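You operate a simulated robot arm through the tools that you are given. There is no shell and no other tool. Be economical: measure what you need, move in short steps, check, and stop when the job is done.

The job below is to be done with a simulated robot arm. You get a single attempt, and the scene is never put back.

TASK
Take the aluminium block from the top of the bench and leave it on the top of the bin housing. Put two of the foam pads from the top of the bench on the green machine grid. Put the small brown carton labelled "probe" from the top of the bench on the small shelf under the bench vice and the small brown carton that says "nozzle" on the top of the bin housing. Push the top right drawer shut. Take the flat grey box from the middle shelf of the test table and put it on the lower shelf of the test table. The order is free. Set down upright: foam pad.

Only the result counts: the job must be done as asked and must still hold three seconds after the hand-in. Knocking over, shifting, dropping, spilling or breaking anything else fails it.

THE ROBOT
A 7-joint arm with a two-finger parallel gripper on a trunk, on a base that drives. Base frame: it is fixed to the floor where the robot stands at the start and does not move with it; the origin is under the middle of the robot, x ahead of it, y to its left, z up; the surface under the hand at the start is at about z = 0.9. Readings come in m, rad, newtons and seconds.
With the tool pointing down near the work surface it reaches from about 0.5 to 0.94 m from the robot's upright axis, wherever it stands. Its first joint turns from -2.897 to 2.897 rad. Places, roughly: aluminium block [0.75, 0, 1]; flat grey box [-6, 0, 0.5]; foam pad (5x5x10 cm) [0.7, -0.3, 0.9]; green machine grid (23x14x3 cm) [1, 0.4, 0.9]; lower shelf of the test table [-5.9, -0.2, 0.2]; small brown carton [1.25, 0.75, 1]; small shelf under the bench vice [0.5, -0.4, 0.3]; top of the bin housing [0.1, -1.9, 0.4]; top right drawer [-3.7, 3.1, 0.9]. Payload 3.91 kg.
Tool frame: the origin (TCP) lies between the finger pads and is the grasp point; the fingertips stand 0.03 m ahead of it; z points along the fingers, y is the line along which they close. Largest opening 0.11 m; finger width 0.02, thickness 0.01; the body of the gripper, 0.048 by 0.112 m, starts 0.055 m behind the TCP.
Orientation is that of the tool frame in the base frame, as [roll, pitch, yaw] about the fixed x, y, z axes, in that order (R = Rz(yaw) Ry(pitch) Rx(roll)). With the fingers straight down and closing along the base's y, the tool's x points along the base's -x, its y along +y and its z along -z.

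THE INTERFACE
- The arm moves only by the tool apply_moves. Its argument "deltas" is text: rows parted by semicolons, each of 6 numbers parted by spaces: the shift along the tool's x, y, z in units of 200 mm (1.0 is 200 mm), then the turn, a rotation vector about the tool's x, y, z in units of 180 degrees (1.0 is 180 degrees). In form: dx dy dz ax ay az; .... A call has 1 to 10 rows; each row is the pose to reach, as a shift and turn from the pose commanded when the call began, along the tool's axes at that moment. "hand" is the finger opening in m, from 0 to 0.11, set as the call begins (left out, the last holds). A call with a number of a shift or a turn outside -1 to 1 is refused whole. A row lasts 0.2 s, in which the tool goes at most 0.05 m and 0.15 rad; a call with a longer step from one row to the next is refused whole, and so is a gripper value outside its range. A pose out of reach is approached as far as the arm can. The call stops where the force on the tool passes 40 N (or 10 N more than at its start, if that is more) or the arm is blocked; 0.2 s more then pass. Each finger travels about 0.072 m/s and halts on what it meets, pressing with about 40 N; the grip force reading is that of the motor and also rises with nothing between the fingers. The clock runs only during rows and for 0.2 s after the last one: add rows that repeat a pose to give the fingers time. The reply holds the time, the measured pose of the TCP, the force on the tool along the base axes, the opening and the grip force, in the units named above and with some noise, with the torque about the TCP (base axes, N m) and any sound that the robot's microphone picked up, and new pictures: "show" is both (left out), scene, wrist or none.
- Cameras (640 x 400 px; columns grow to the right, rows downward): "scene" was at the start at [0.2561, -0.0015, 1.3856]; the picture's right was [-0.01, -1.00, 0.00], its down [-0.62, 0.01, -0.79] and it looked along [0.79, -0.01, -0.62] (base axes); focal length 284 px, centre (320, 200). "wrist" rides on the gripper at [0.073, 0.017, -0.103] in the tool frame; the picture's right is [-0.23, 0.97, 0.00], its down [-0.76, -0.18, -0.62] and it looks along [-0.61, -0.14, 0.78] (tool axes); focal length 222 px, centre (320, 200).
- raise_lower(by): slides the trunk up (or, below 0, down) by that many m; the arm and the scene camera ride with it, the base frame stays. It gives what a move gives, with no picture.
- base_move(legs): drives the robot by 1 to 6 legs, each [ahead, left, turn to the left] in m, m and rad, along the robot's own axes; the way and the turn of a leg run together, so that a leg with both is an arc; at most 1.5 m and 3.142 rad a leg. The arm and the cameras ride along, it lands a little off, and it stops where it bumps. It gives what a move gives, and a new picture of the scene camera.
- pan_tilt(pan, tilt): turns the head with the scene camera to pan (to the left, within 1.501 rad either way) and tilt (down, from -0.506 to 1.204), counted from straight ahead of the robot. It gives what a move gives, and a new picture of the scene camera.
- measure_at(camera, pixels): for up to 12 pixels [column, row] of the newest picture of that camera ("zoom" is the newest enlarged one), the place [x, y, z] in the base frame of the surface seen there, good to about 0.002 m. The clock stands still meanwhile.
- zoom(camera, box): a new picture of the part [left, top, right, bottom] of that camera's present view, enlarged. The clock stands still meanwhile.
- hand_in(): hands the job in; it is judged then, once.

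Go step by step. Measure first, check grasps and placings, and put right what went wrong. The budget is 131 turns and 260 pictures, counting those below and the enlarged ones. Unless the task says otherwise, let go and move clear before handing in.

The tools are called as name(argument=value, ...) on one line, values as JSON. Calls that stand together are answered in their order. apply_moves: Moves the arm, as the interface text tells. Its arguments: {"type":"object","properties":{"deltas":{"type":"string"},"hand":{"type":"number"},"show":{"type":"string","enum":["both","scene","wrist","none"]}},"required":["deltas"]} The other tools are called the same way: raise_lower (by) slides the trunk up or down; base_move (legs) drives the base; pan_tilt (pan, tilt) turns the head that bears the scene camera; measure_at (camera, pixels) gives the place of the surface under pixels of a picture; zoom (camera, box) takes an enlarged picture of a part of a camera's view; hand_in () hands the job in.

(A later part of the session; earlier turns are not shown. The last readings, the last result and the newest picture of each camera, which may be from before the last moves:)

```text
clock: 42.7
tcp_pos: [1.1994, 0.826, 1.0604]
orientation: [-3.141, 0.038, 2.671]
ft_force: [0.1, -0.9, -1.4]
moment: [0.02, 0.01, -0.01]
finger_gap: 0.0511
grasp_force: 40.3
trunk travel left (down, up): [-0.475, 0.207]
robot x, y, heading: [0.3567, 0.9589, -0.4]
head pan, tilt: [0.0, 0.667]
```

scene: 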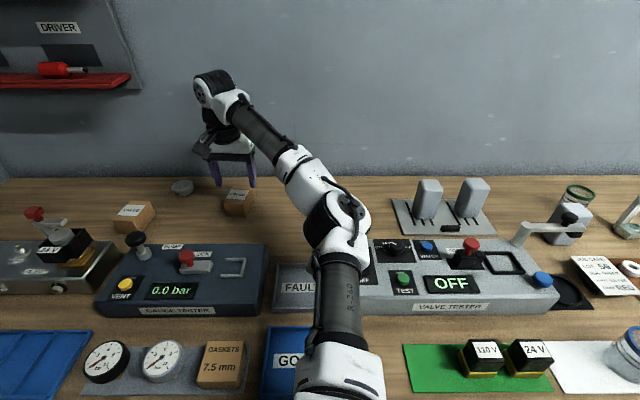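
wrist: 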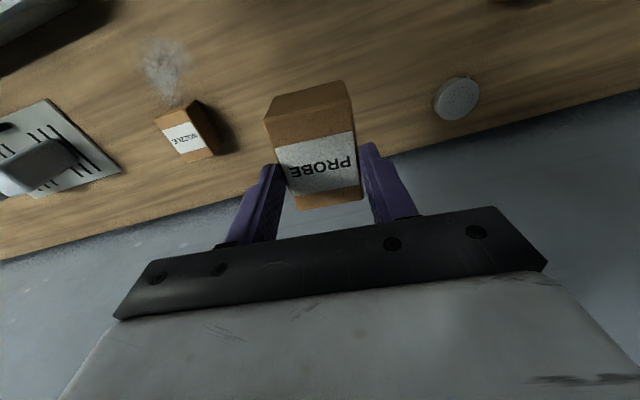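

apply_moves(deltas="0 0 0.2 0 0 0; 0 0 0.4 0 0 0; 0 0 0.43 0 0 0; 0 0 0.45 0 0 0; 0 0 0.45 0 0 0", show="both")

```text
clock: 43.9
tcp_pos: [1.2048, 0.8276, 0.972]
orientation: [-3.139, 0.044, 2.672]
ft_force: [-0.9, 0.7, -1.1]
moment: [-0.01, 0.01, 0.01]
finger_gap: 0.0513
grasp_force: 40.2
trunk travel left (down, up): [-0.475, 0.207]
robot x, y, heading: [0.3564, 0.9615, -0.404]
head pan, tilt: [0.0, 0.667]
```

scene: 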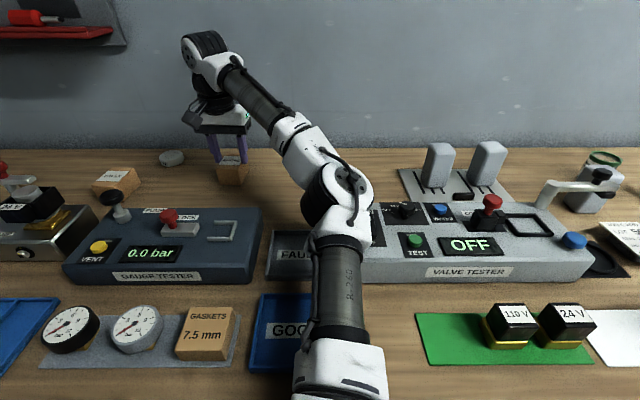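
wrist: 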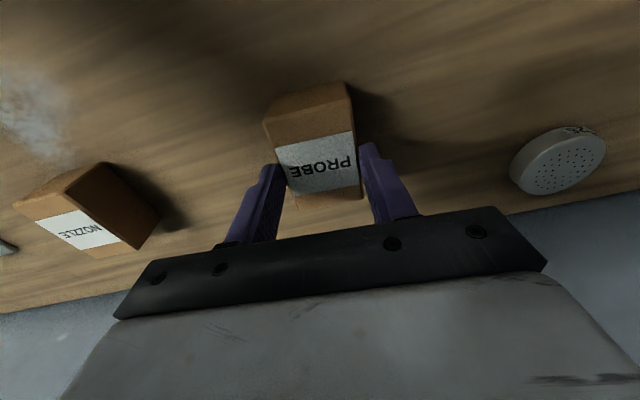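

Near the bench. Lower 3 mm more, then release.

apply_moves(deltas="0 0 0.015 0 0 0; 0 0 0.015 0 0 0", show="none")

apply_moves(deltas="0 0 0 0 0 0; 0 0 0 0 0 0; 0 0 0 0 0 0; 0 0 -0.1 0 0.009 0; 0 0 -0.1 0 0.018 0; 0 0 -0.1 0 0.018 0", hand=0.075, show="wrist")

```text
clock: 44.5
tcp_pos: [1.2054, 0.829, 0.9743]
orientation: [-3.138, 0.053, 2.671]
ft_force: [0.8, 0.4, 0.0]
moment: [0.03, 0.01, 0.01]
finger_gap: 0.0512
grasp_force: 40.3
trunk travel left (down, up): [-0.475, 0.207]
robot x, y, heading: [0.3555, 0.9625, -0.397]
head pan, tilt: [0.0, 0.667]
```

```text
clock: 45.9
tcp_pos: [1.2037, 0.8241, 0.9842]
orientation: [-3.139, -0.021, 2.67]
ft_force: [-0.6, -0.7, 0.2]
moment: [0.04, 0.01, 0.03]
finger_gap: 0.0749
grasp_force: 0.1
trunk travel left (down, up): [-0.475, 0.207]
robot x, y, heading: [0.3553, 0.9605, -0.407]
head pan, tilt: [0.0, 0.667]
```

wrist: 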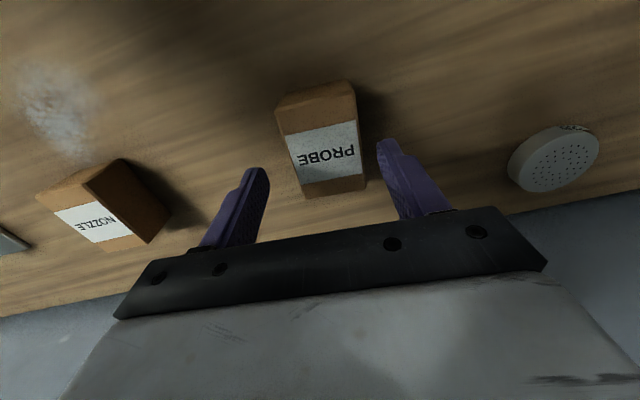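

Further descent was prevented with the tool tilting outward (wrist limit); lowering the trunk didn't help, so raise it 0.2 m instead and retry.

raise_lower(by=0.2)

apply_moves(deltas="0 0 0.2 0 0 0; 0 0 0.4 0 0 0; 0 0 0.6 0 0 0; 0 0 0.8 0 0 0; 0 0 0.9 0 0 0; 0 0 0.9 0 0 0", show="both")

```text
clock: 48.0
tcp_pos: [1.2048, 0.8252, 1.1835]
orientation: [-3.14, -0.02, 2.671]
ft_force: [-0.5, 0.5, -0.5]
moment: [-0.02, 0.01, -0.01]
finger_gap: 0.0751
grasp_force: 0.1
trunk travel left (down, up): [-0.675, 0.007]
robot x, y, heading: [0.3572, 0.9627, -0.403]
head pan, tilt: [0.0, 0.667]
```

```text
clock: 49.4
tcp_pos: [1.2008, 0.8252, 1.004]
orientation: [-3.139, -0.021, 2.669]
ft_force: [-0.5, -0.3, 0.7]
moment: [0.02, 0.02, 0.01]
finger_gap: 0.0752
grasp_force: 0.0
trunk travel left (down, up): [-0.675, 0.007]
robot x, y, heading: [0.3597, 0.9604, -0.396]
head pan, tilt: [0.0, 0.667]
```

scene: 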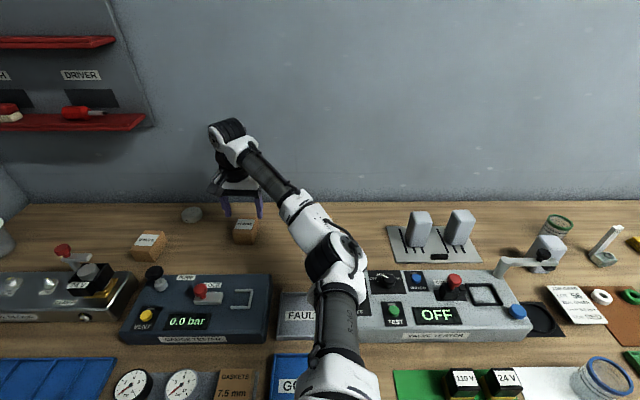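
wrist: 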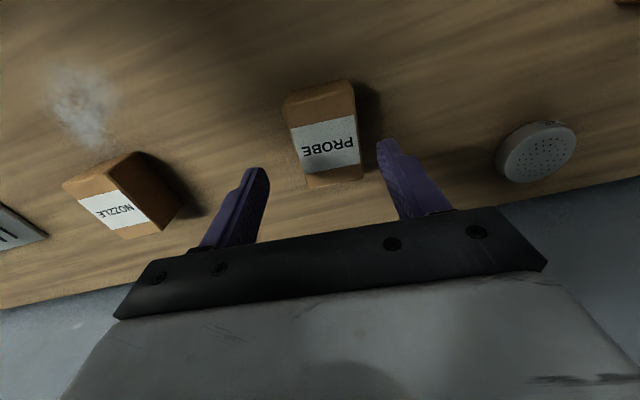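

Good; carton is centred at (322,140). Undo the residual 0.02 pitch and descend to ~0.938.

apply_moves(deltas="0 0 0.1 0 -0.006 0; 0 0 0.2 0 -0.006 0; 0 0 0.3 0 -0.006 0; 0 0 0.33 0 -0.006 0; 0 0 0.33 0 -0.006 0", show="wrist")

```text
clock: 50.6
tcp_pos: [1.1999, 0.8261, 0.9398]
orientation: [-3.14, 0.001, 2.67]
ft_force: [0.1, -0.3, -0.7]
moment: [0.0, -0.05, -0.01]
finger_gap: 0.0752
grasp_force: 0.1
trunk travel left (down, up): [-0.675, 0.007]
robot x, y, heading: [0.3587, 0.9641, -0.398]
head pan, tilt: [0.0, 0.667]
```

wrist: 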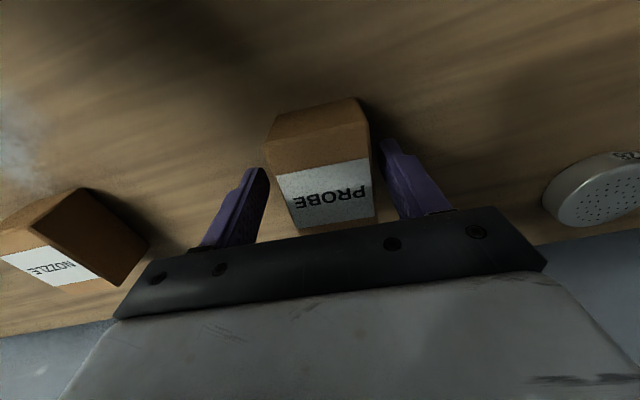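

Raising the trunk worked: z=0.94, level. Close, then lift.

apply_moves(deltas="0 0 0 0 0 0; 0 0 0 0 0 0; 0 0 0 0 0 0; 0 0 0 0 0 0; 0 0 -0.2 0 0 0; 0 0 -0.4 0 0 0; 0 0 -0.6 0 0 0; 0 0 -0.8 0 0 0; 0 0 -1 0 0 0", hand=0.02, show="wrist")

pan_tilt(pan=-1.0, tilt=0.5)

```text
clock: 52.6
tcp_pos: [1.1991, 0.8275, 1.1418]
orientation: [-3.14, -0.001, 2.669]
ft_force: [1.1, -0.1, -0.9]
moment: [0.0, 0.01, -0.01]
finger_gap: 0.0516
grasp_force: 40.2
trunk travel left (down, up): [-0.675, 0.007]
robot x, y, heading: [0.3608, 0.9582, -0.4]
head pan, tilt: [0.0, 0.667]
```

wrist: 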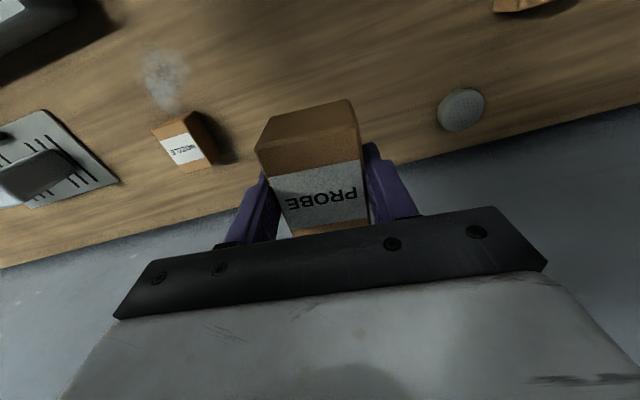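

```text
clock: 53.9
tcp_pos: [1.2011, 0.8281, 1.14]
orientation: [-3.14, 0.001, 2.67]
ft_force: [0.2, 0.5, -1.1]
moment: [-0.04, 0.0, -0.02]
finger_gap: 0.0515
grasp_force: 39.8
trunk travel left (down, up): [-0.675, 0.007]
robot x, y, heading: [0.3578, 0.9605, -0.4]
head pan, tilt: [-1.0, 0.499]
```

scene: 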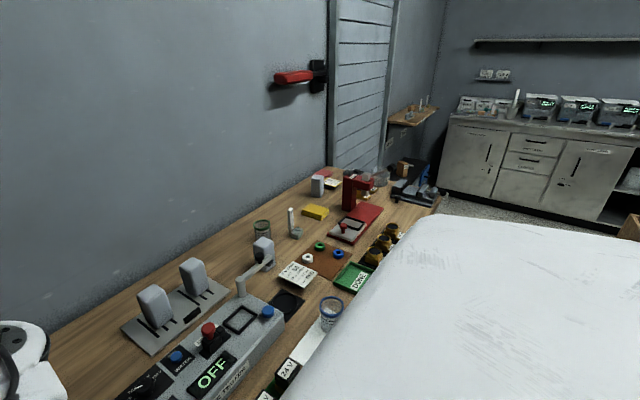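

PROBE held firmly. Back off from the bench and slide right to look at the vice and its shelf.

base_move(legs=[[-0.7, 0, 0], [0, -1.3, 0]])

pan_tilt(pan=-0.2, tilt=0.65)

```text
clock: 60.9
tcp_pos: [0.4352, 0.8554, 1.1391]
orientation: [-3.137, -0.002, 2.66]
ft_force: [0.5, 0.8, -1.2]
moment: [-0.02, 0.04, -0.02]
finger_gap: 0.0512
grasp_force: 39.9
trunk travel left (down, up): [-0.675, 0.007]
robot x, y, heading: [-0.4082, 0.9981, -0.413]
head pan, tilt: [-1.0, 0.499]
stopped in leg 2: the robot was blocked; the commanded pose is now the measured one
```

scene: 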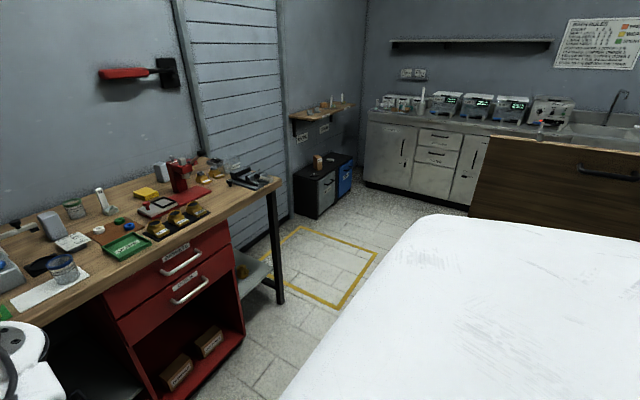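

```text
clock: 62.0
tcp_pos: [0.4339, 0.8543, 1.1413]
orientation: [-3.139, 0.0, 2.661]
ft_force: [-0.2, 0.6, -1.5]
moment: [0.01, 0.04, 0.0]
finger_gap: 0.0517
grasp_force: 39.3
trunk travel left (down, up): [-0.675, 0.007]
robot x, y, heading: [-0.4073, 0.9986, -0.414]
head pan, tilt: [-0.201, 0.649]
```

scene: 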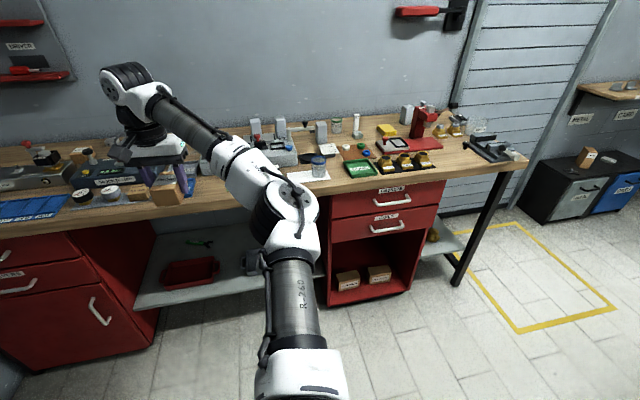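

Blocked on the right by something. The small shelf is visible at (442,240) under the vice (490,145); bin housing at (590,165). Measure and look right.

measure_at(camera="scene", pixels=[[440, 243], [425, 250], [450, 238], [585, 160], [560, 165], [610, 170], [535, 170], [455, 283], [355, 135], [490, 150], [370, 300]])

pan_tilt(pan=-1.5, tilt=0.45)

```text
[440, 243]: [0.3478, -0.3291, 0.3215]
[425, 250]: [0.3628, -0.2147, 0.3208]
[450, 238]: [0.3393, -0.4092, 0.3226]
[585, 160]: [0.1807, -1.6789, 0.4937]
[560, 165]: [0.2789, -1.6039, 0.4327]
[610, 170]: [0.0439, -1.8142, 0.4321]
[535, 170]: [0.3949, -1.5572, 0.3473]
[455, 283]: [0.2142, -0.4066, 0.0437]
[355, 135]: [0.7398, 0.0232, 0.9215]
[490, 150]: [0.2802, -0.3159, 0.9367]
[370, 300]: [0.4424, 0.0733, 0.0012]
```

```text
clock: 63.5
tcp_pos: [0.4332, 0.8535, 1.1406]
orientation: [-3.14, 0.0, 2.659]
ft_force: [0.6, 0.4, -2.1]
moment: [0.04, 0.02, -0.01]
finger_gap: 0.0514
grasp_force: 39.9
trunk travel left (down, up): [-0.675, 0.007]
robot x, y, heading: [-0.408, 1.0011, -0.415]
head pan, tilt: [-1.499, 0.45]
```

scene: 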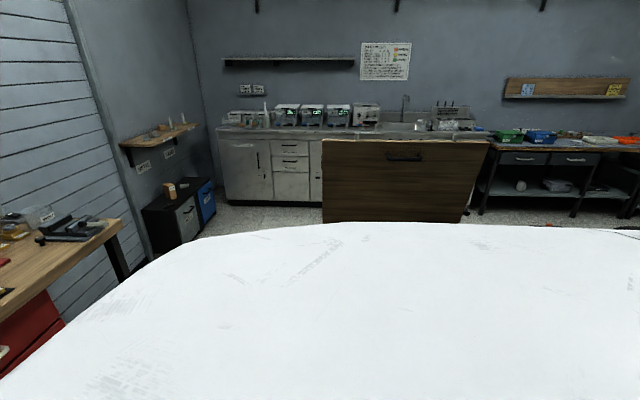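

measure_at(camera="scene", pixels=[[325, 145], [480, 145], [325, 215], [465, 215], [400, 158], [165, 200], [200, 190], [550, 165], [330, 195], [520, 180], [600, 215]])

```text
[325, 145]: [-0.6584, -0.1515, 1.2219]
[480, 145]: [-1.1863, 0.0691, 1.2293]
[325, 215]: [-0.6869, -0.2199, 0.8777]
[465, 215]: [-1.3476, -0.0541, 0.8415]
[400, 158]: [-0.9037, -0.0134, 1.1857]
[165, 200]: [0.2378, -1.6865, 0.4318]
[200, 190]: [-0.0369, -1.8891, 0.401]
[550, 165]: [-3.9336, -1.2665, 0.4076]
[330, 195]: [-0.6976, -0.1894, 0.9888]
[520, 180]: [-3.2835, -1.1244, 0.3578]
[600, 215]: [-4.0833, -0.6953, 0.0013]
```

measure_at(camera="scene", pixels=[[320, 230], [320, 300], [200, 300], [480, 300], [600, 240], [320, 390], [40, 370], [100, 300]])

pan_tilt(pan=1.5, tilt=0.5)

```text
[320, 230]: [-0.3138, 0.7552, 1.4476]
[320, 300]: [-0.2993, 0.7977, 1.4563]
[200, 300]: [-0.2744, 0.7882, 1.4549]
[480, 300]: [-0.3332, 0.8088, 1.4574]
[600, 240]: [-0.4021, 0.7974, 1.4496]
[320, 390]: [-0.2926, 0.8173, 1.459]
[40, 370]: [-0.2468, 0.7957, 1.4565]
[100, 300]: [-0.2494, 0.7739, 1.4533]
```

```text
clock: 66.1
tcp_pos: [0.4341, 0.8543, 1.1405]
orientation: [-3.139, -0.001, 2.658]
ft_force: [0.1, -0.6, -1.8]
moment: [-0.02, -0.02, 0.01]
finger_gap: 0.0515
grasp_force: 40.4
trunk travel left (down, up): [-0.675, 0.007]
robot x, y, heading: [-0.4107, 0.9964, -0.412]
head pan, tilt: [1.499, 0.499]
```

scene: 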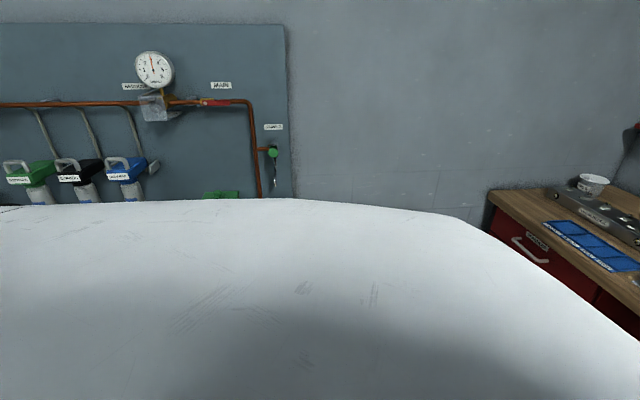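

White area is the robot's own body. Turn right in place to see what blocked it (the arm sweeps clear of the bench items).

pan_tilt(pan=-0.9, tilt=0.7)

base_move(legs=[[0, 0.1, 0], [0, 0, -1.0]])

```text
clock: 68.3
tcp_pos: [0.4339, 0.8535, 1.1407]
orientation: [-3.14, 0.0, 2.661]
ft_force: [-0.1, -0.3, -1.4]
moment: [-0.01, -0.01, -0.01]
finger_gap: 0.0516
grasp_force: 39.9
trunk travel left (down, up): [-0.675, 0.007]
robot x, y, heading: [-0.4086, 0.9994, -0.413]
head pan, tilt: [-0.901, 0.7]
```

scene: 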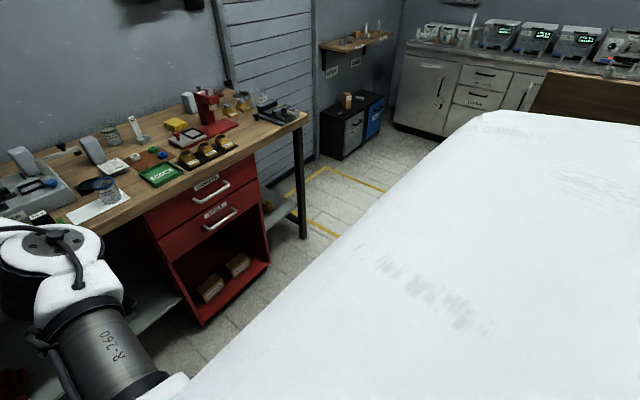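

```text
clock: 72.4
tcp_pos: [-0.0385, 0.303, 1.1416]
orientation: [-3.14, -0.001, 1.653]
ft_force: [0.1, -0.2, -1.4]
moment: [-0.01, -0.02, 0.02]
finger_gap: 0.0516
grasp_force: 40.4
trunk travel left (down, up): [-0.675, 0.007]
robot x, y, heading: [-0.3721, 1.088, -1.417]
head pan, tilt: [-0.901, 0.7]
```

scene: 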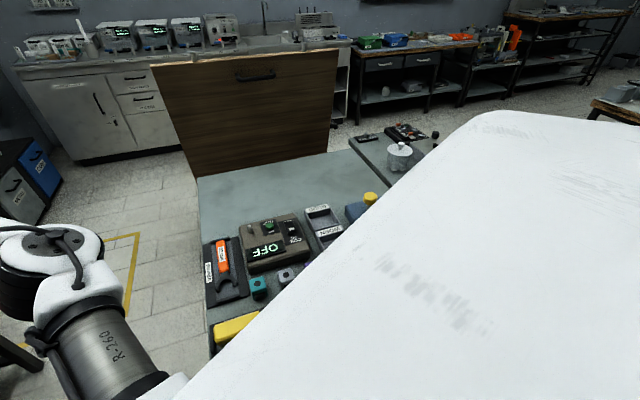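

There's a second table behind, with instruments on it — that is what blocked me. Measure its outline.

measure_at(camera="scene", pixels=[[197, 180], [205, 330], [213, 350], [330, 160], [350, 145], [430, 140], [220, 200], [205, 250], [240, 330], [390, 190], [430, 150], [15, 365]])

pan_tilt(pan=-0.3, tilt=0.75)

```text
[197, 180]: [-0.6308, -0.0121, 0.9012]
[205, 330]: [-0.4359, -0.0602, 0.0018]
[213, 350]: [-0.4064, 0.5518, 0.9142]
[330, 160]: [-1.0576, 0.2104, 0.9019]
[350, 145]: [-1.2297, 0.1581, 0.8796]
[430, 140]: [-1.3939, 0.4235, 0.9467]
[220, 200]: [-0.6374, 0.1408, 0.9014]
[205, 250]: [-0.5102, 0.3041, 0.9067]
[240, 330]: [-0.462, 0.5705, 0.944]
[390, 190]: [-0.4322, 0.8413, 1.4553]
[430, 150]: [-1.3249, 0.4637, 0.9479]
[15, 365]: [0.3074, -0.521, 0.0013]
```

```text
clock: 73.4
tcp_pos: [-0.0395, 0.3021, 1.1411]
orientation: [-3.14, 0.001, 1.655]
ft_force: [-0.8, -0.1, -1.7]
moment: [0.01, -0.02, 0.0]
finger_gap: 0.0512
grasp_force: 39.6
trunk travel left (down, up): [-0.675, 0.007]
robot x, y, heading: [-0.3691, 1.094, -1.416]
head pan, tilt: [-0.3, 0.75]
```

scene: 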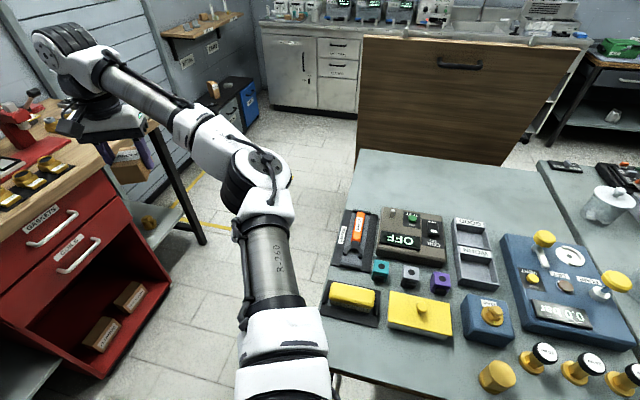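

The rear table leaves a 0.9 m corridor (table edge through (-0.63,-0.01) along the bench direction). I'll move into the corridor, face along it, and drive to the bench's right end.

base_move(legs=[[0.157, 0.256, 0], [0, 0, -0.551], [0, 0.33, 0]])

pan_tilt(pan=0.0, tilt=0.75)

```text
clock: 80.2
tcp_pos: [0.073, 0.0059, 1.1415]
orientation: [-3.138, -0.001, 1.109]
ft_force: [-0.3, -0.6, -1.8]
moment: [-0.03, 0.02, -0.03]
finger_gap: 0.0514
grasp_force: 40.2
trunk travel left (down, up): [-0.675, 0.007]
robot x, y, heading: [0.2008, 0.8514, -1.962]
head pan, tilt: [-0.3, 0.75]
```

scene: 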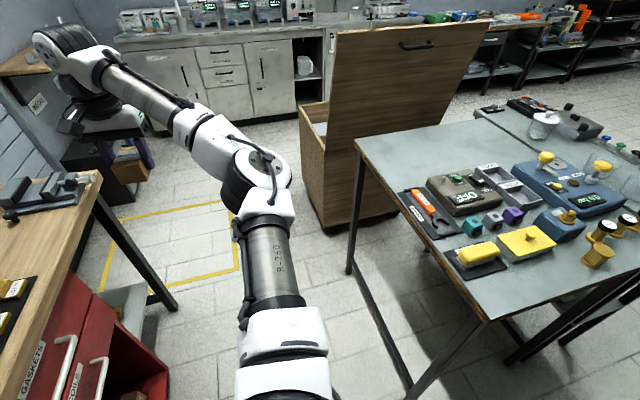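

```text
clock: 81.0
tcp_pos: [0.0724, 0.0058, 1.1411]
orientation: [-3.14, 0.0, 1.11]
ft_force: [0.3, -0.8, -1.0]
moment: [0.0, 0.01, -0.01]
finger_gap: 0.0516
grasp_force: 40.0
trunk travel left (down, up): [-0.675, 0.007]
robot x, y, heading: [0.1996, 0.8498, -1.962]
head pan, tilt: [0.0, 0.75]
```

scene: 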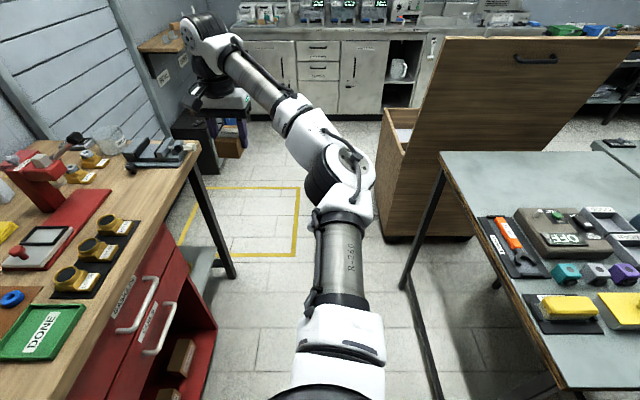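

Corridor clear ahead; the wooden chest at (400,190) sits beyond the table. Measure key limits.

measure_at(camera="scene", pixels=[[383, 235], [380, 110], [235, 275], [200, 262], [205, 285], [195, 150], [220, 165], [240, 150], [405, 285], [298, 188], [180, 240], [195, 250]])

zoom(camera="scene", box=[130, 90, 330, 300])

```text
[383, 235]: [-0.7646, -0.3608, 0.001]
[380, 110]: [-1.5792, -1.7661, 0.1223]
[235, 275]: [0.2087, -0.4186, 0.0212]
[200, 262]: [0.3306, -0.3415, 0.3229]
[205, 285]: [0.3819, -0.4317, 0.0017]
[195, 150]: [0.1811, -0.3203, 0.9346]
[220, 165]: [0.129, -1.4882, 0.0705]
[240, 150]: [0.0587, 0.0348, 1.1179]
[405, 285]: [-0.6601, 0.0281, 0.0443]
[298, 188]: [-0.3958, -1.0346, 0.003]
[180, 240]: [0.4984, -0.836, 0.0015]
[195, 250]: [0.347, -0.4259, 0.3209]
```

```text
1.90 times, centred on (230, 195) of scene
```

zoom: 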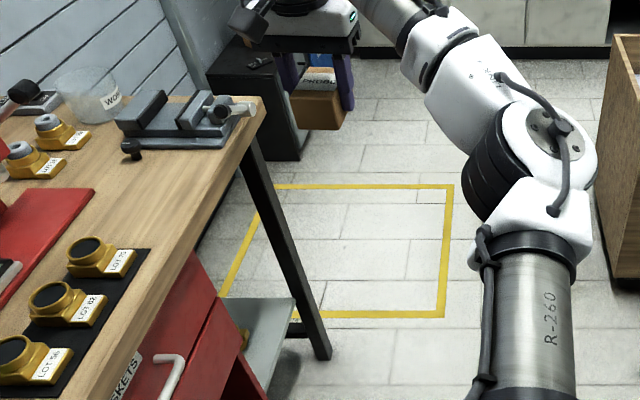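

Retract the arm to r≈0.65 before driving on.

apply_moves(deltas="0.19 -0.061 0 0 0 0; 0.38 -0.122 0 0 0 0; 0.57 -0.184 0 0 0 0; 0.76 -0.245 0 0 0 0; 0.95 -0.306 0 0 0 0; 0.95 -0.306 0 0 0 0", show="none")

base_move(legs=[[1.5, 0, 0]])

```text
clock: 82.3
tcp_pos: [0.103, 0.2011, 1.1389]
orientation: [3.141, -0.001, 1.11]
ft_force: [0.3, 0.2, -0.3]
moment: [0.02, 0.02, 0.03]
finger_gap: 0.0515
grasp_force: 39.8
trunk travel left (down, up): [-0.675, 0.007]
robot x, y, heading: [0.2026, 0.8497, -1.964]
head pan, tilt: [0.0, 0.75]
```

```text
clock: 90.0
tcp_pos: [-0.4569, -1.2364, 1.1398]
orientation: [-3.14, -0.001, 1.135]
ft_force: [0.4, 0.0, -0.9]
moment: [0.0, 0.01, 0.02]
finger_gap: 0.0514
grasp_force: 39.5
trunk travel left (down, up): [-0.675, 0.007]
robot x, y, heading: [-0.3776, -0.582, -1.938]
head pan, tilt: [0.0, 0.75]
```

scene: 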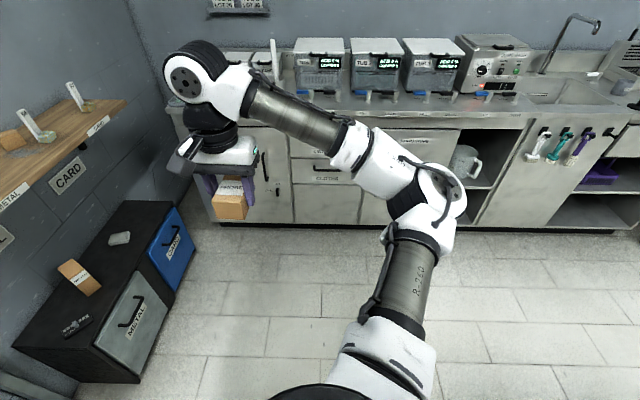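

Bin housing (black, (100,290)) and a wood wall shelf above it. Measure these for clearance.

measure_at(camera="scene", pixels=[[120, 101], [10, 195], [70, 90], [110, 290], [145, 345], [165, 215], [95, 240], [80, 350], [75, 275], [140, 210], [20, 345], [75, 325]])

zoom(camera="scene", box=[0, 70, 210, 390])

```text
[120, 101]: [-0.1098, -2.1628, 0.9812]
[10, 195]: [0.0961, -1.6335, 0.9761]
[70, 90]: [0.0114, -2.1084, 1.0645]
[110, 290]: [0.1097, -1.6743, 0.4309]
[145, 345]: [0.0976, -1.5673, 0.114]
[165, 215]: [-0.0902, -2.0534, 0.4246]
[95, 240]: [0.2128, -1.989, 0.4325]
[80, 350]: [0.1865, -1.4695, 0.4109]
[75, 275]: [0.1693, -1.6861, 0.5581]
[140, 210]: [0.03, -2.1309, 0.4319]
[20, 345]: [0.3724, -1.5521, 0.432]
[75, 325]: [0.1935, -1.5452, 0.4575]
```

```text
1.25 times, centred on (105, 230) of scene
```

zoom: 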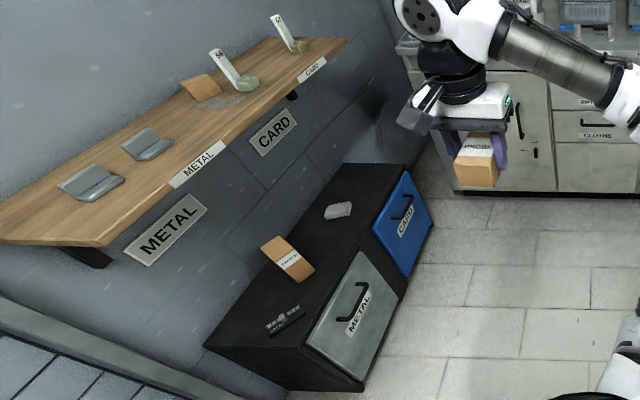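

Housing top is at z≈0.432, under a wood shelf at 0.98. First place PROBE: turn around left (arm clear at z 1.14) to face the bench's right end.

base_move(legs=[[0, 0, 1.55], [0, 0, 1.561], [-0.45, 0, 0]])

```text
clock: 100.5
tcp_pos: [-0.4476, -0.3489, 1.1412]
orientation: [-3.139, -0.001, -2.032]
ft_force: [-0.3, 0.5, -1.3]
moment: [0.02, 0.0, 0.02]
finger_gap: 0.0516
grasp_force: 39.8
trunk travel left (down, up): [-0.675, 0.007]
robot x, y, heading: [-0.5422, -0.9997, 1.175]
head pan, tilt: [0.0, 0.75]
```

scene: 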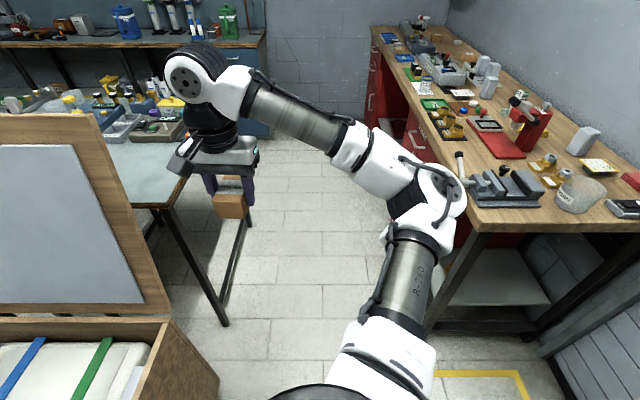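

The bench end is open and the small shelf is visible at (500,280). Measure it.

measure_at(camera="scene", pixels=[[500, 280], [470, 300], [540, 300], [480, 262], [520, 262], [490, 325], [520, 303], [445, 300], [480, 240], [545, 240], [620, 230], [470, 215]])

zoom(camera="scene", box=[420, 180, 640, 400])

```text
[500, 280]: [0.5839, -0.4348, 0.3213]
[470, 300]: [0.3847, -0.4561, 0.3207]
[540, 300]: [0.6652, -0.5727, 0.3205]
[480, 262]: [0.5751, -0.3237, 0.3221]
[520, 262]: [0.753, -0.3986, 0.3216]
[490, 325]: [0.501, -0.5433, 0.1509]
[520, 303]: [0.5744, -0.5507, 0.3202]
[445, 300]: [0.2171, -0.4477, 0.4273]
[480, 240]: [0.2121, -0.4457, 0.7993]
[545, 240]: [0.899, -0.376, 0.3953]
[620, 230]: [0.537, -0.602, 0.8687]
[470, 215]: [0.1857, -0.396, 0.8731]
```

```text
1.82 times, centred on (530, 290) of scene
```

zoom: 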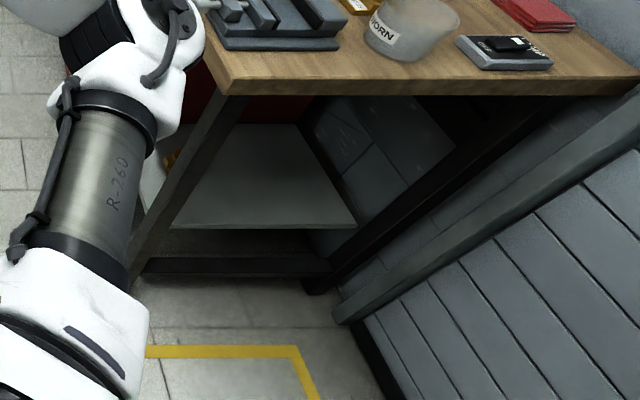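

Shelf spans t≈0.1–0.5 with end edge near s=-0.6; target ≈(0.503,-0.407). Slide right 0.43 m, then swing the arm to its right side.

base_move(legs=[[0, -0.434, 0]])

apply_moves(deltas="0.1 -0.2 0 0 0 0; 0.2 -0.4 0 0 0 0; 0.3 -0.6 0 0 0 0; 0.4 -0.8 0 0 0 0; 0.45 -1 0 0 0 0", show="none")

apply_moves(deltas="0.05 -0.2 0 0 0 0; 0.1 -0.4 0 0 0 0; 0.15 -0.6 0 0 0 0; 0.18 -0.8 0 0 0 0; 0.2 -1 0 0 0 0; 0.2 -1 0 0 0 0", show="scene")

```text
clock: 104.4
tcp_pos: [-0.0436, -0.5161, 1.1403]
orientation: [-3.14, -0.001, -2.031]
ft_force: [0.0, -0.5, -1.2]
moment: [0.0, -0.02, -0.02]
finger_gap: 0.0514
grasp_force: 40.3
trunk travel left (down, up): [-0.675, 0.007]
robot x, y, heading: [-0.1416, -1.1665, 1.176]
head pan, tilt: [0.0, 0.75]
```

scene: 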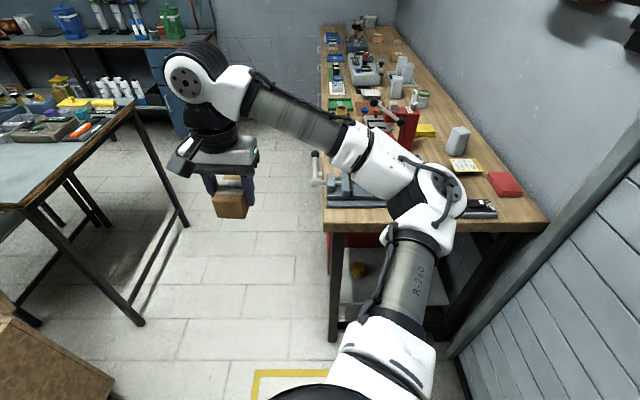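

```text
clock: 105.6
tcp_pos: [0.0932, -0.6911, 1.1448]
orientation: [-3.138, -0.001, -2.031]
ft_force: [0.6, 0.5, -1.1]
moment: [0.02, 0.01, 0.0]
finger_gap: 0.0518
grasp_force: 39.9
trunk travel left (down, up): [-0.675, 0.007]
robot x, y, heading: [-0.1424, -1.1668, 1.178]
head pan, tilt: [0.0, 0.75]
```

```text
clock: 107.0
tcp_pos: [0.255, -0.8107, 1.1432]
orientation: [-3.139, 0.0, -2.034]
ft_force: [0.5, 0.3, -1.6]
moment: [0.01, 0.01, -0.01]
finger_gap: 0.0512
grasp_force: 39.9
trunk travel left (down, up): [-0.675, 0.007]
robot x, y, heading: [-0.141, -1.1635, 1.176]
head pan, tilt: [0.0, 0.75]
```

scene: 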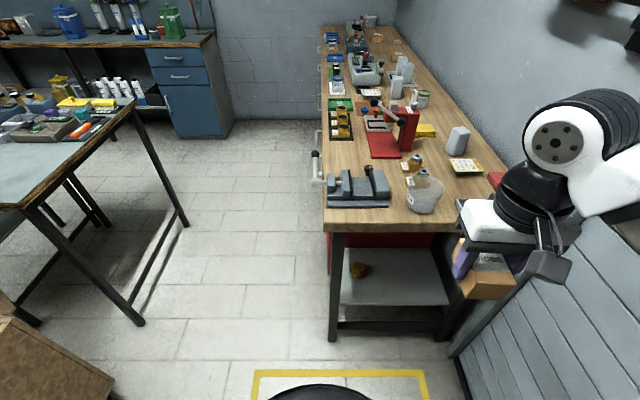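

Clear view of the shelf (395,280), with a yellow knob object at (358,268). Lower the trunk fully.

raise_lower(by=-0.67)

pan_tilt(pan=-0.2, tilt=0.6)

```text
refused: -0.67 is not a number from -0.4 to 0.4
```

```text
clock: 107.8
tcp_pos: [0.2555, -0.8112, 1.1436]
orientation: [-3.14, 0.0, -2.033]
ft_force: [-0.9, 0.3, -1.2]
moment: [-0.03, 0.05, -0.04]
finger_gap: 0.0517
grasp_force: 39.8
trunk travel left (down, up): [-0.675, 0.007]
robot x, y, heading: [-0.1447, -1.1662, 1.174]
head pan, tilt: [-0.201, 0.6]
```

scene: 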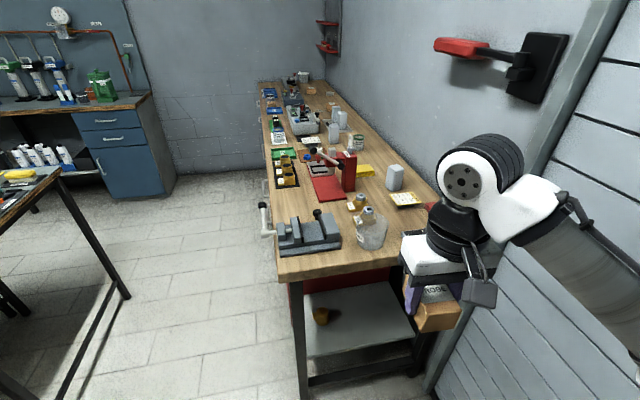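

raise_lower(by=-0.38)

raise_lower(by=-0.27)

pan_tilt(pan=-0.3, tilt=0.5)

```text
clock: 111.4
tcp_pos: [0.2545, -0.8101, 0.7631]
orientation: [-3.14, 0.001, -2.033]
ft_force: [0.6, 0.0, -2.0]
moment: [0.0, 0.01, 0.0]
finger_gap: 0.0514
grasp_force: 40.0
trunk travel left (down, up): [-0.295, 0.387]
robot x, y, heading: [-0.1402, -1.1644, 1.178]
head pan, tilt: [-0.201, 0.6]
```

```text
clock: 114.4
tcp_pos: [0.2555, -0.8125, 0.5394]
orientation: [-3.141, 0.006, -2.035]
ft_force: [0.0, -0.4, -1.1]
moment: [0.01, 0.01, -0.02]
finger_gap: 0.0514
grasp_force: 39.9
trunk travel left (down, up): [-0.067, 0.615]
robot x, y, heading: [-0.1427, -1.1637, 1.18]
head pan, tilt: [-0.201, 0.6]
stopped: the arm was blocked; the commanded pose is now the measured one
```

```text
clock: 115.0
tcp_pos: [0.2527, -0.8146, 0.5396]
orientation: [-3.141, 0.005, -2.033]
ft_force: [0.2, 0.1, -1.3]
moment: [0.0, 0.03, 0.01]
finger_gap: 0.0515
grasp_force: 39.8
trunk travel left (down, up): [-0.067, 0.615]
robot x, y, heading: [-0.1422, -1.1645, 1.173]
head pan, tilt: [-0.3, 0.499]
```

scene: 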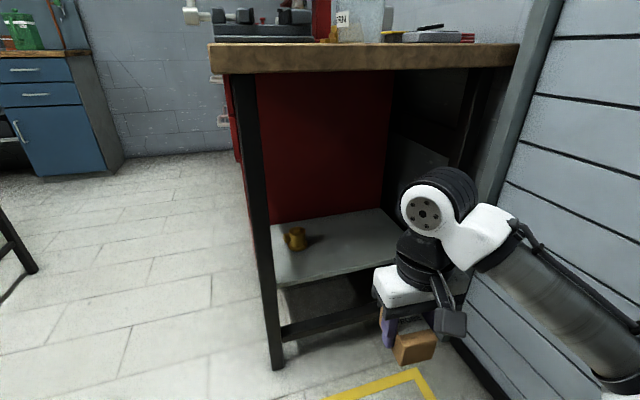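

Blocked near the bottom (elbow likely). Measure the arm's proximity to surroundings.

measure_at(camera="scene", pixels=[[420, 210], [490, 245], [560, 280], [620, 340], [465, 160], [510, 150], [560, 200], [600, 240], [295, 240], [345, 250], [385, 225], [610, 375]])

pan_tilt(pan=-1.1, tilt=0.5)

```text
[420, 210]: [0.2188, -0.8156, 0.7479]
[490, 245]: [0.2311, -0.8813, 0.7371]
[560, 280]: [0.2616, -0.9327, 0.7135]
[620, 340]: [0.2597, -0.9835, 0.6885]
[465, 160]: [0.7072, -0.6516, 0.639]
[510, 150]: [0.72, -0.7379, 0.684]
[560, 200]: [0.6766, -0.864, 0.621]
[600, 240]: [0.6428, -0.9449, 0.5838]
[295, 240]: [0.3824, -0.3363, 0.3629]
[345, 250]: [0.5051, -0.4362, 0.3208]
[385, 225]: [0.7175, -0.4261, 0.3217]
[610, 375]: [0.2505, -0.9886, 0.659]
```

```text
clock: 116.2
tcp_pos: [0.2553, -0.8114, 0.5389]
orientation: [-3.141, 0.006, -2.035]
ft_force: [1.0, 0.0, -0.6]
moment: [0.01, 0.03, 0.0]
finger_gap: 0.0514
grasp_force: 40.1
trunk travel left (down, up): [-0.067, 0.615]
robot x, y, heading: [-0.1361, -1.1651, 1.181]
head pan, tilt: [-1.1, 0.499]
```

scene: 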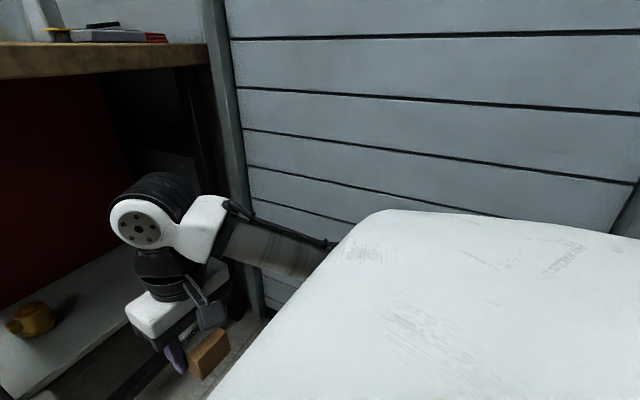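

The arm stays clear of the shutter wall. Raise 2 cm, extend 0.12 m toward the bench and lower the tool, to test the reach.

raise_lower(by=0.02)

apply_moves(deltas="-0.2 -0.12 0 0 0 0; -0.4 -0.24 0 0 0 0; -0.6 -0.35 0 0 0 0; -0.6 -0.35 0.2 0 0 0; -0.6 -0.35 0.4 0 0 0; -0.6 -0.35 0.6 0 0 0; -0.6 -0.35 0.6 0 0 0", show="wrist")

```text
clock: 116.8
tcp_pos: [0.2559, -0.8103, 0.5539]
orientation: [-3.14, 0.0, -2.033]
ft_force: [-0.5, 0.6, -1.4]
moment: [0.02, 0.01, 0.02]
finger_gap: 0.0518
grasp_force: 40.0
trunk travel left (down, up): [-0.087, 0.595]
robot x, y, heading: [-0.1386, -1.1644, 1.177]
head pan, tilt: [-1.1, 0.499]
```

```text
clock: 118.7
tcp_pos: [0.376, -0.735, 0.4717]
orientation: [-3.049, 0.019, -2.02]
ft_force: [0.9, 0.8, -1.3]
moment: [0.02, 0.01, 0.01]
finger_gap: 0.0513
grasp_force: 40.2
trunk travel left (down, up): [-0.087, 0.595]
robot x, y, heading: [-0.1414, -1.1603, 1.177]
head pan, tilt: [-1.1, 0.499]
stopped in row 7: the arm was blocked; the commanded pose is now the measured one
```

wrist: 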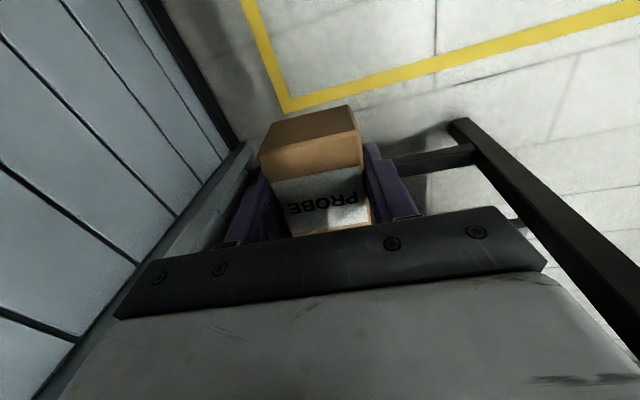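

Blocked again—the elbow seems to be low when the arm is folded. I'll straighten the tool tilt and extend the arm farther (longer reach raises the elbow).

apply_moves(deltas="-0.2 0 -0.1 -0.015 0.003 0; -0.4 0 -0.15 -0.0295 0.006 0; -0.6 0 -0.15 -0.0295 0.006 0; -0.8 0 -0.15 -0.0295 0.006 0; -0.95 0 -0.15 -0.0295 0.006 0; -0.95 0 -0.15 -0.0295 0.006 0", show="none")

pan_tilt(pan=-0.4, tilt=0.5)

```text
clock: 120.0
tcp_pos: [0.4585, -0.5627, 0.4843]
orientation: [3.109, -0.014, -2.021]
ft_force: [0.7, 0.1, -1.4]
moment: [0.01, -0.01, 0.0]
finger_gap: 0.0515
grasp_force: 39.7
trunk travel left (down, up): [-0.087, 0.595]
robot x, y, heading: [-0.1406, -1.1656, 1.174]
head pan, tilt: [-1.1, 0.499]
```

```text
clock: 121.1
tcp_pos: [0.458, -0.5636, 0.4853]
orientation: [3.11, -0.014, -2.02]
ft_force: [-0.2, 0.0, -2.0]
moment: [0.0, 0.0, 0.01]
finger_gap: 0.0514
grasp_force: 39.9
trunk travel left (down, up): [-0.087, 0.595]
robot x, y, heading: [-0.1443, -1.1694, 1.175]
head pan, tilt: [-0.4, 0.499]
```

scene: 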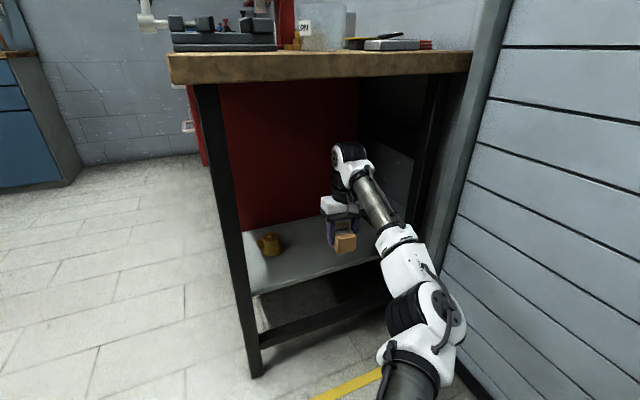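

The hand is now under the bench above the shelf. Drive forward 0.14 m and descend.

base_move(legs=[[0.14, 0, 0]])

apply_moves(deltas="0 0 0.15 0.01 0.004 0; 0 0 0.3 0.01 0.004 0; 0 0 0.45 0.01 0.004 0; 0 0 0.5 0.01 0.004 0; 0 0 0.5 0.01 0.004 0")

```text
clock: 122.4
tcp_pos: [0.5103, -0.4369, 0.4849]
orientation: [3.111, -0.013, -2.021]
ft_force: [0.1, -0.9, -1.1]
moment: [0.03, -0.03, 0.0]
finger_gap: 0.0515
grasp_force: 40.2
trunk travel left (down, up): [-0.087, 0.595]
robot x, y, heading: [-0.0906, -1.0385, 1.179]
head pan, tilt: [-0.4, 0.499]
```

scene: 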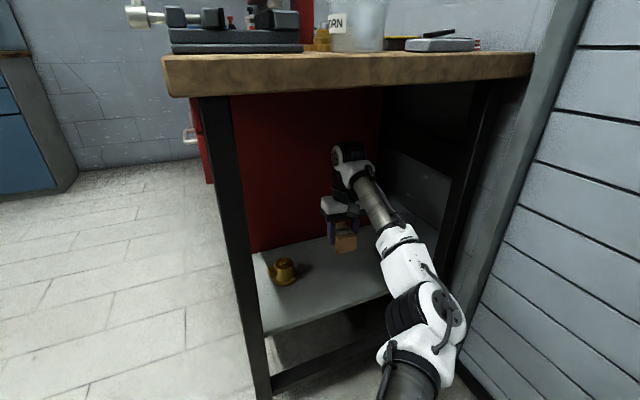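

```text
clock: 123.8
tcp_pos: [0.5163, -0.4382, 0.4417]
orientation: [-3.089, 0.027, -2.023]
ft_force: [0.0, 0.0, -2.2]
moment: [-0.01, 0.0, -0.02]
finger_gap: 0.0516
grasp_force: 39.9
trunk travel left (down, up): [-0.087, 0.595]
robot x, y, heading: [-0.0891, -1.0422, 1.18]
head pan, tilt: [-0.4, 0.499]
stopped in row 5: the arm was blocked; the commanded pose is now the measured one
```

scene: 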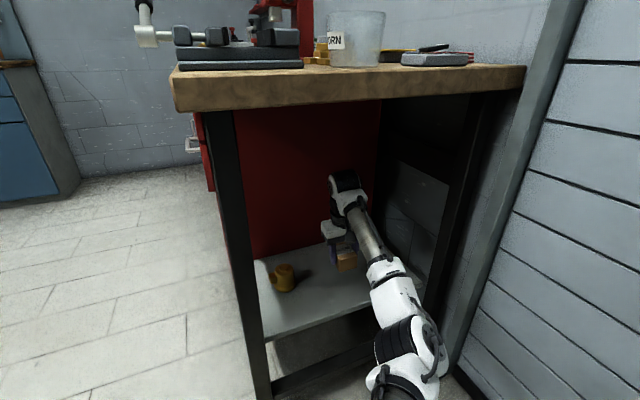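
wrist: 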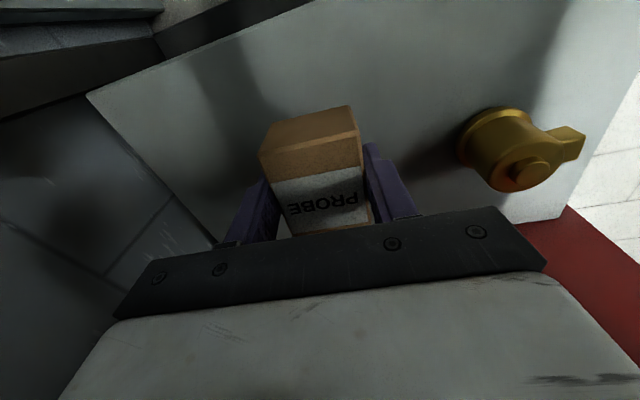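

Blocked again at z=0.44; use the trunk for the remaining 0.075 m.

raise_lower(by=-0.075)

```text
clock: 125.2
tcp_pos: [0.5244, -0.4321, 0.4761]
orientation: [-3.021, 0.075, -2.011]
ft_force: [-0.6, 0.4, -1.2]
moment: [0.0, -0.03, 0.02]
finger_gap: 0.0516
grasp_force: 39.5
trunk travel left (down, up): [-0.075, 0.607]
robot x, y, heading: [-0.0905, -1.0362, 1.18]
head pan, tilt: [-0.4, 0.499]
stopped: the arm was blocked; the commanded pose is now the measured one
```

The elbow is being supported by something; back up 4 cm and measure the elbow position.

raise_lower(by=0.04)

pan_tilt(pan=-0.45, tilt=0.8)

measure_at(camera="scene", pixels=[[320, 100], [345, 170], [365, 200], [345, 230], [350, 280], [320, 330], [400, 230], [390, 260], [320, 380]])

```text
clock: 126.0
tcp_pos: [0.5229, -0.4297, 0.4839]
orientation: [-3.04, 0.049, -2.012]
ft_force: [-0.5, -0.2, -2.1]
moment: [0.0, 0.01, 0.03]
finger_gap: 0.0514
grasp_force: 40.1
trunk travel left (down, up): [-0.115, 0.567]
robot x, y, heading: [-0.0914, -1.0387, 1.174]
head pan, tilt: [-0.4, 0.499]
```

```text
clock: 126.8
tcp_pos: [0.5238, -0.4287, 0.4867]
orientation: [-3.036, 0.051, -2.013]
ft_force: [-0.7, -1.1, -1.6]
moment: [-0.02, -0.01, -0.03]
finger_gap: 0.0515
grasp_force: 39.6
trunk travel left (down, up): [-0.115, 0.567]
robot x, y, heading: [-0.0913, -1.0396, 1.174]
head pan, tilt: [-0.45, 0.799]
```

scene: 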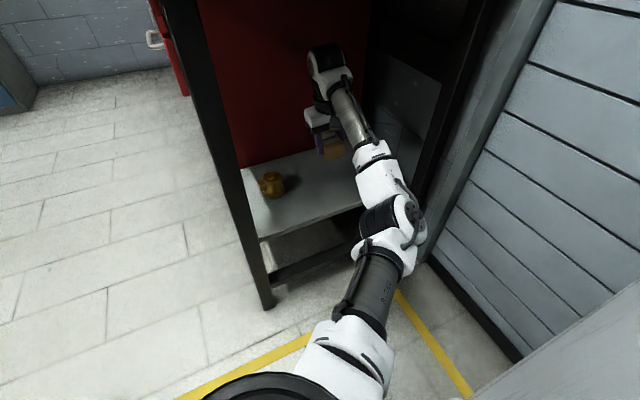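

```text
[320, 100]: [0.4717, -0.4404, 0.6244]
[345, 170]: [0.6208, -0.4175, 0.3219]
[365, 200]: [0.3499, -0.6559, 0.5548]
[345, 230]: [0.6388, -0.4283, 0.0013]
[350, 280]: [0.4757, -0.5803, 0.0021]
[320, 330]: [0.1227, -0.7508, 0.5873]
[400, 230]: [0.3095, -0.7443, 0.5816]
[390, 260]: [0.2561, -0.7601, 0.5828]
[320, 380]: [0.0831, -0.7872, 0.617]
```

The upper arm is dipping onto the robot's own base, so a higher trunk with a lower-reaching arm should work. Raise 6 cm, fix the tilt, and descend; repeat.

raise_lower(by=0.06)

apply_moves(deltas="0 0 0.05 -0.017 0.008 0; 0 0 0.15 -0.0335 0.016 0; 0 0 0.25 -0.0335 0.016 0; 0 0 0.35 -0.0335 0.016 0; 0 0 0.35 -0.0335 0.016 0", show="none")

raise_lower(by=0.07)

apply_moves(deltas="0 0 0.1 0 0 0; 0 0 0.2 0 0 0; 0 0 0.3 0 0 0; 0 0 0.4 0 0 0; 0 0 0.5 0 0 0; 0 0 0.5 0 0 0", show="scene")

```text
clock: 127.8
tcp_pos: [0.5241, -0.429, 0.5466]
orientation: [-3.036, 0.051, -2.014]
ft_force: [1.0, 0.7, -0.8]
moment: [0.02, -0.02, -0.02]
finger_gap: 0.0515
grasp_force: 39.7
trunk travel left (down, up): [-0.175, 0.507]
robot x, y, heading: [-0.0886, -1.0397, 1.179]
head pan, tilt: [-0.45, 0.799]
```

```text
clock: 129.0
tcp_pos: [0.5318, -0.4303, 0.4762]
orientation: [3.14, 0.002, -2.013]
ft_force: [0.2, -0.3, -1.8]
moment: [0.01, -0.05, 0.01]
finger_gap: 0.0515
grasp_force: 40.7
trunk travel left (down, up): [-0.175, 0.507]
robot x, y, heading: [-0.0905, -1.0382, 1.176]
head pan, tilt: [-0.45, 0.799]
```

```text
clock: 130.1
tcp_pos: [0.531, -0.4287, 0.5459]
orientation: [3.138, 0.002, -2.015]
ft_force: [0.1, 0.4, -0.3]
moment: [-0.02, 0.01, 0.04]
finger_gap: 0.0515
grasp_force: 39.8
trunk travel left (down, up): [-0.245, 0.437]
robot x, y, heading: [-0.0898, -1.0376, 1.179]
head pan, tilt: [-0.45, 0.799]
```

```text
clock: 131.5
tcp_pos: [0.5312, -0.4291, 0.4446]
orientation: [3.14, 0.003, -2.014]
ft_force: [-1.4, -0.3, -1.2]
moment: [-0.05, -0.02, -0.02]
finger_gap: 0.0514
grasp_force: 40.6
trunk travel left (down, up): [-0.245, 0.437]
robot x, y, heading: [-0.0872, -1.0393, 1.174]
head pan, tilt: [-0.45, 0.799]
```

scene: 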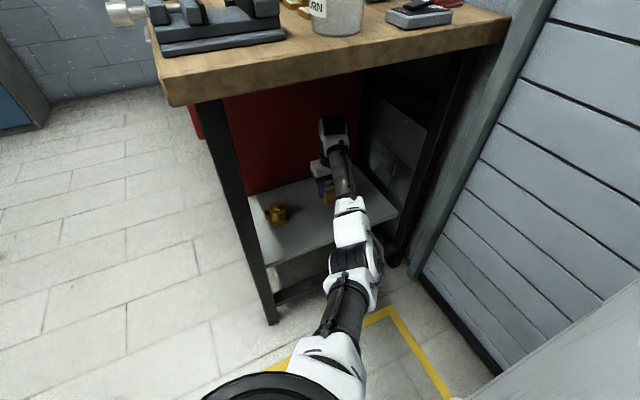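

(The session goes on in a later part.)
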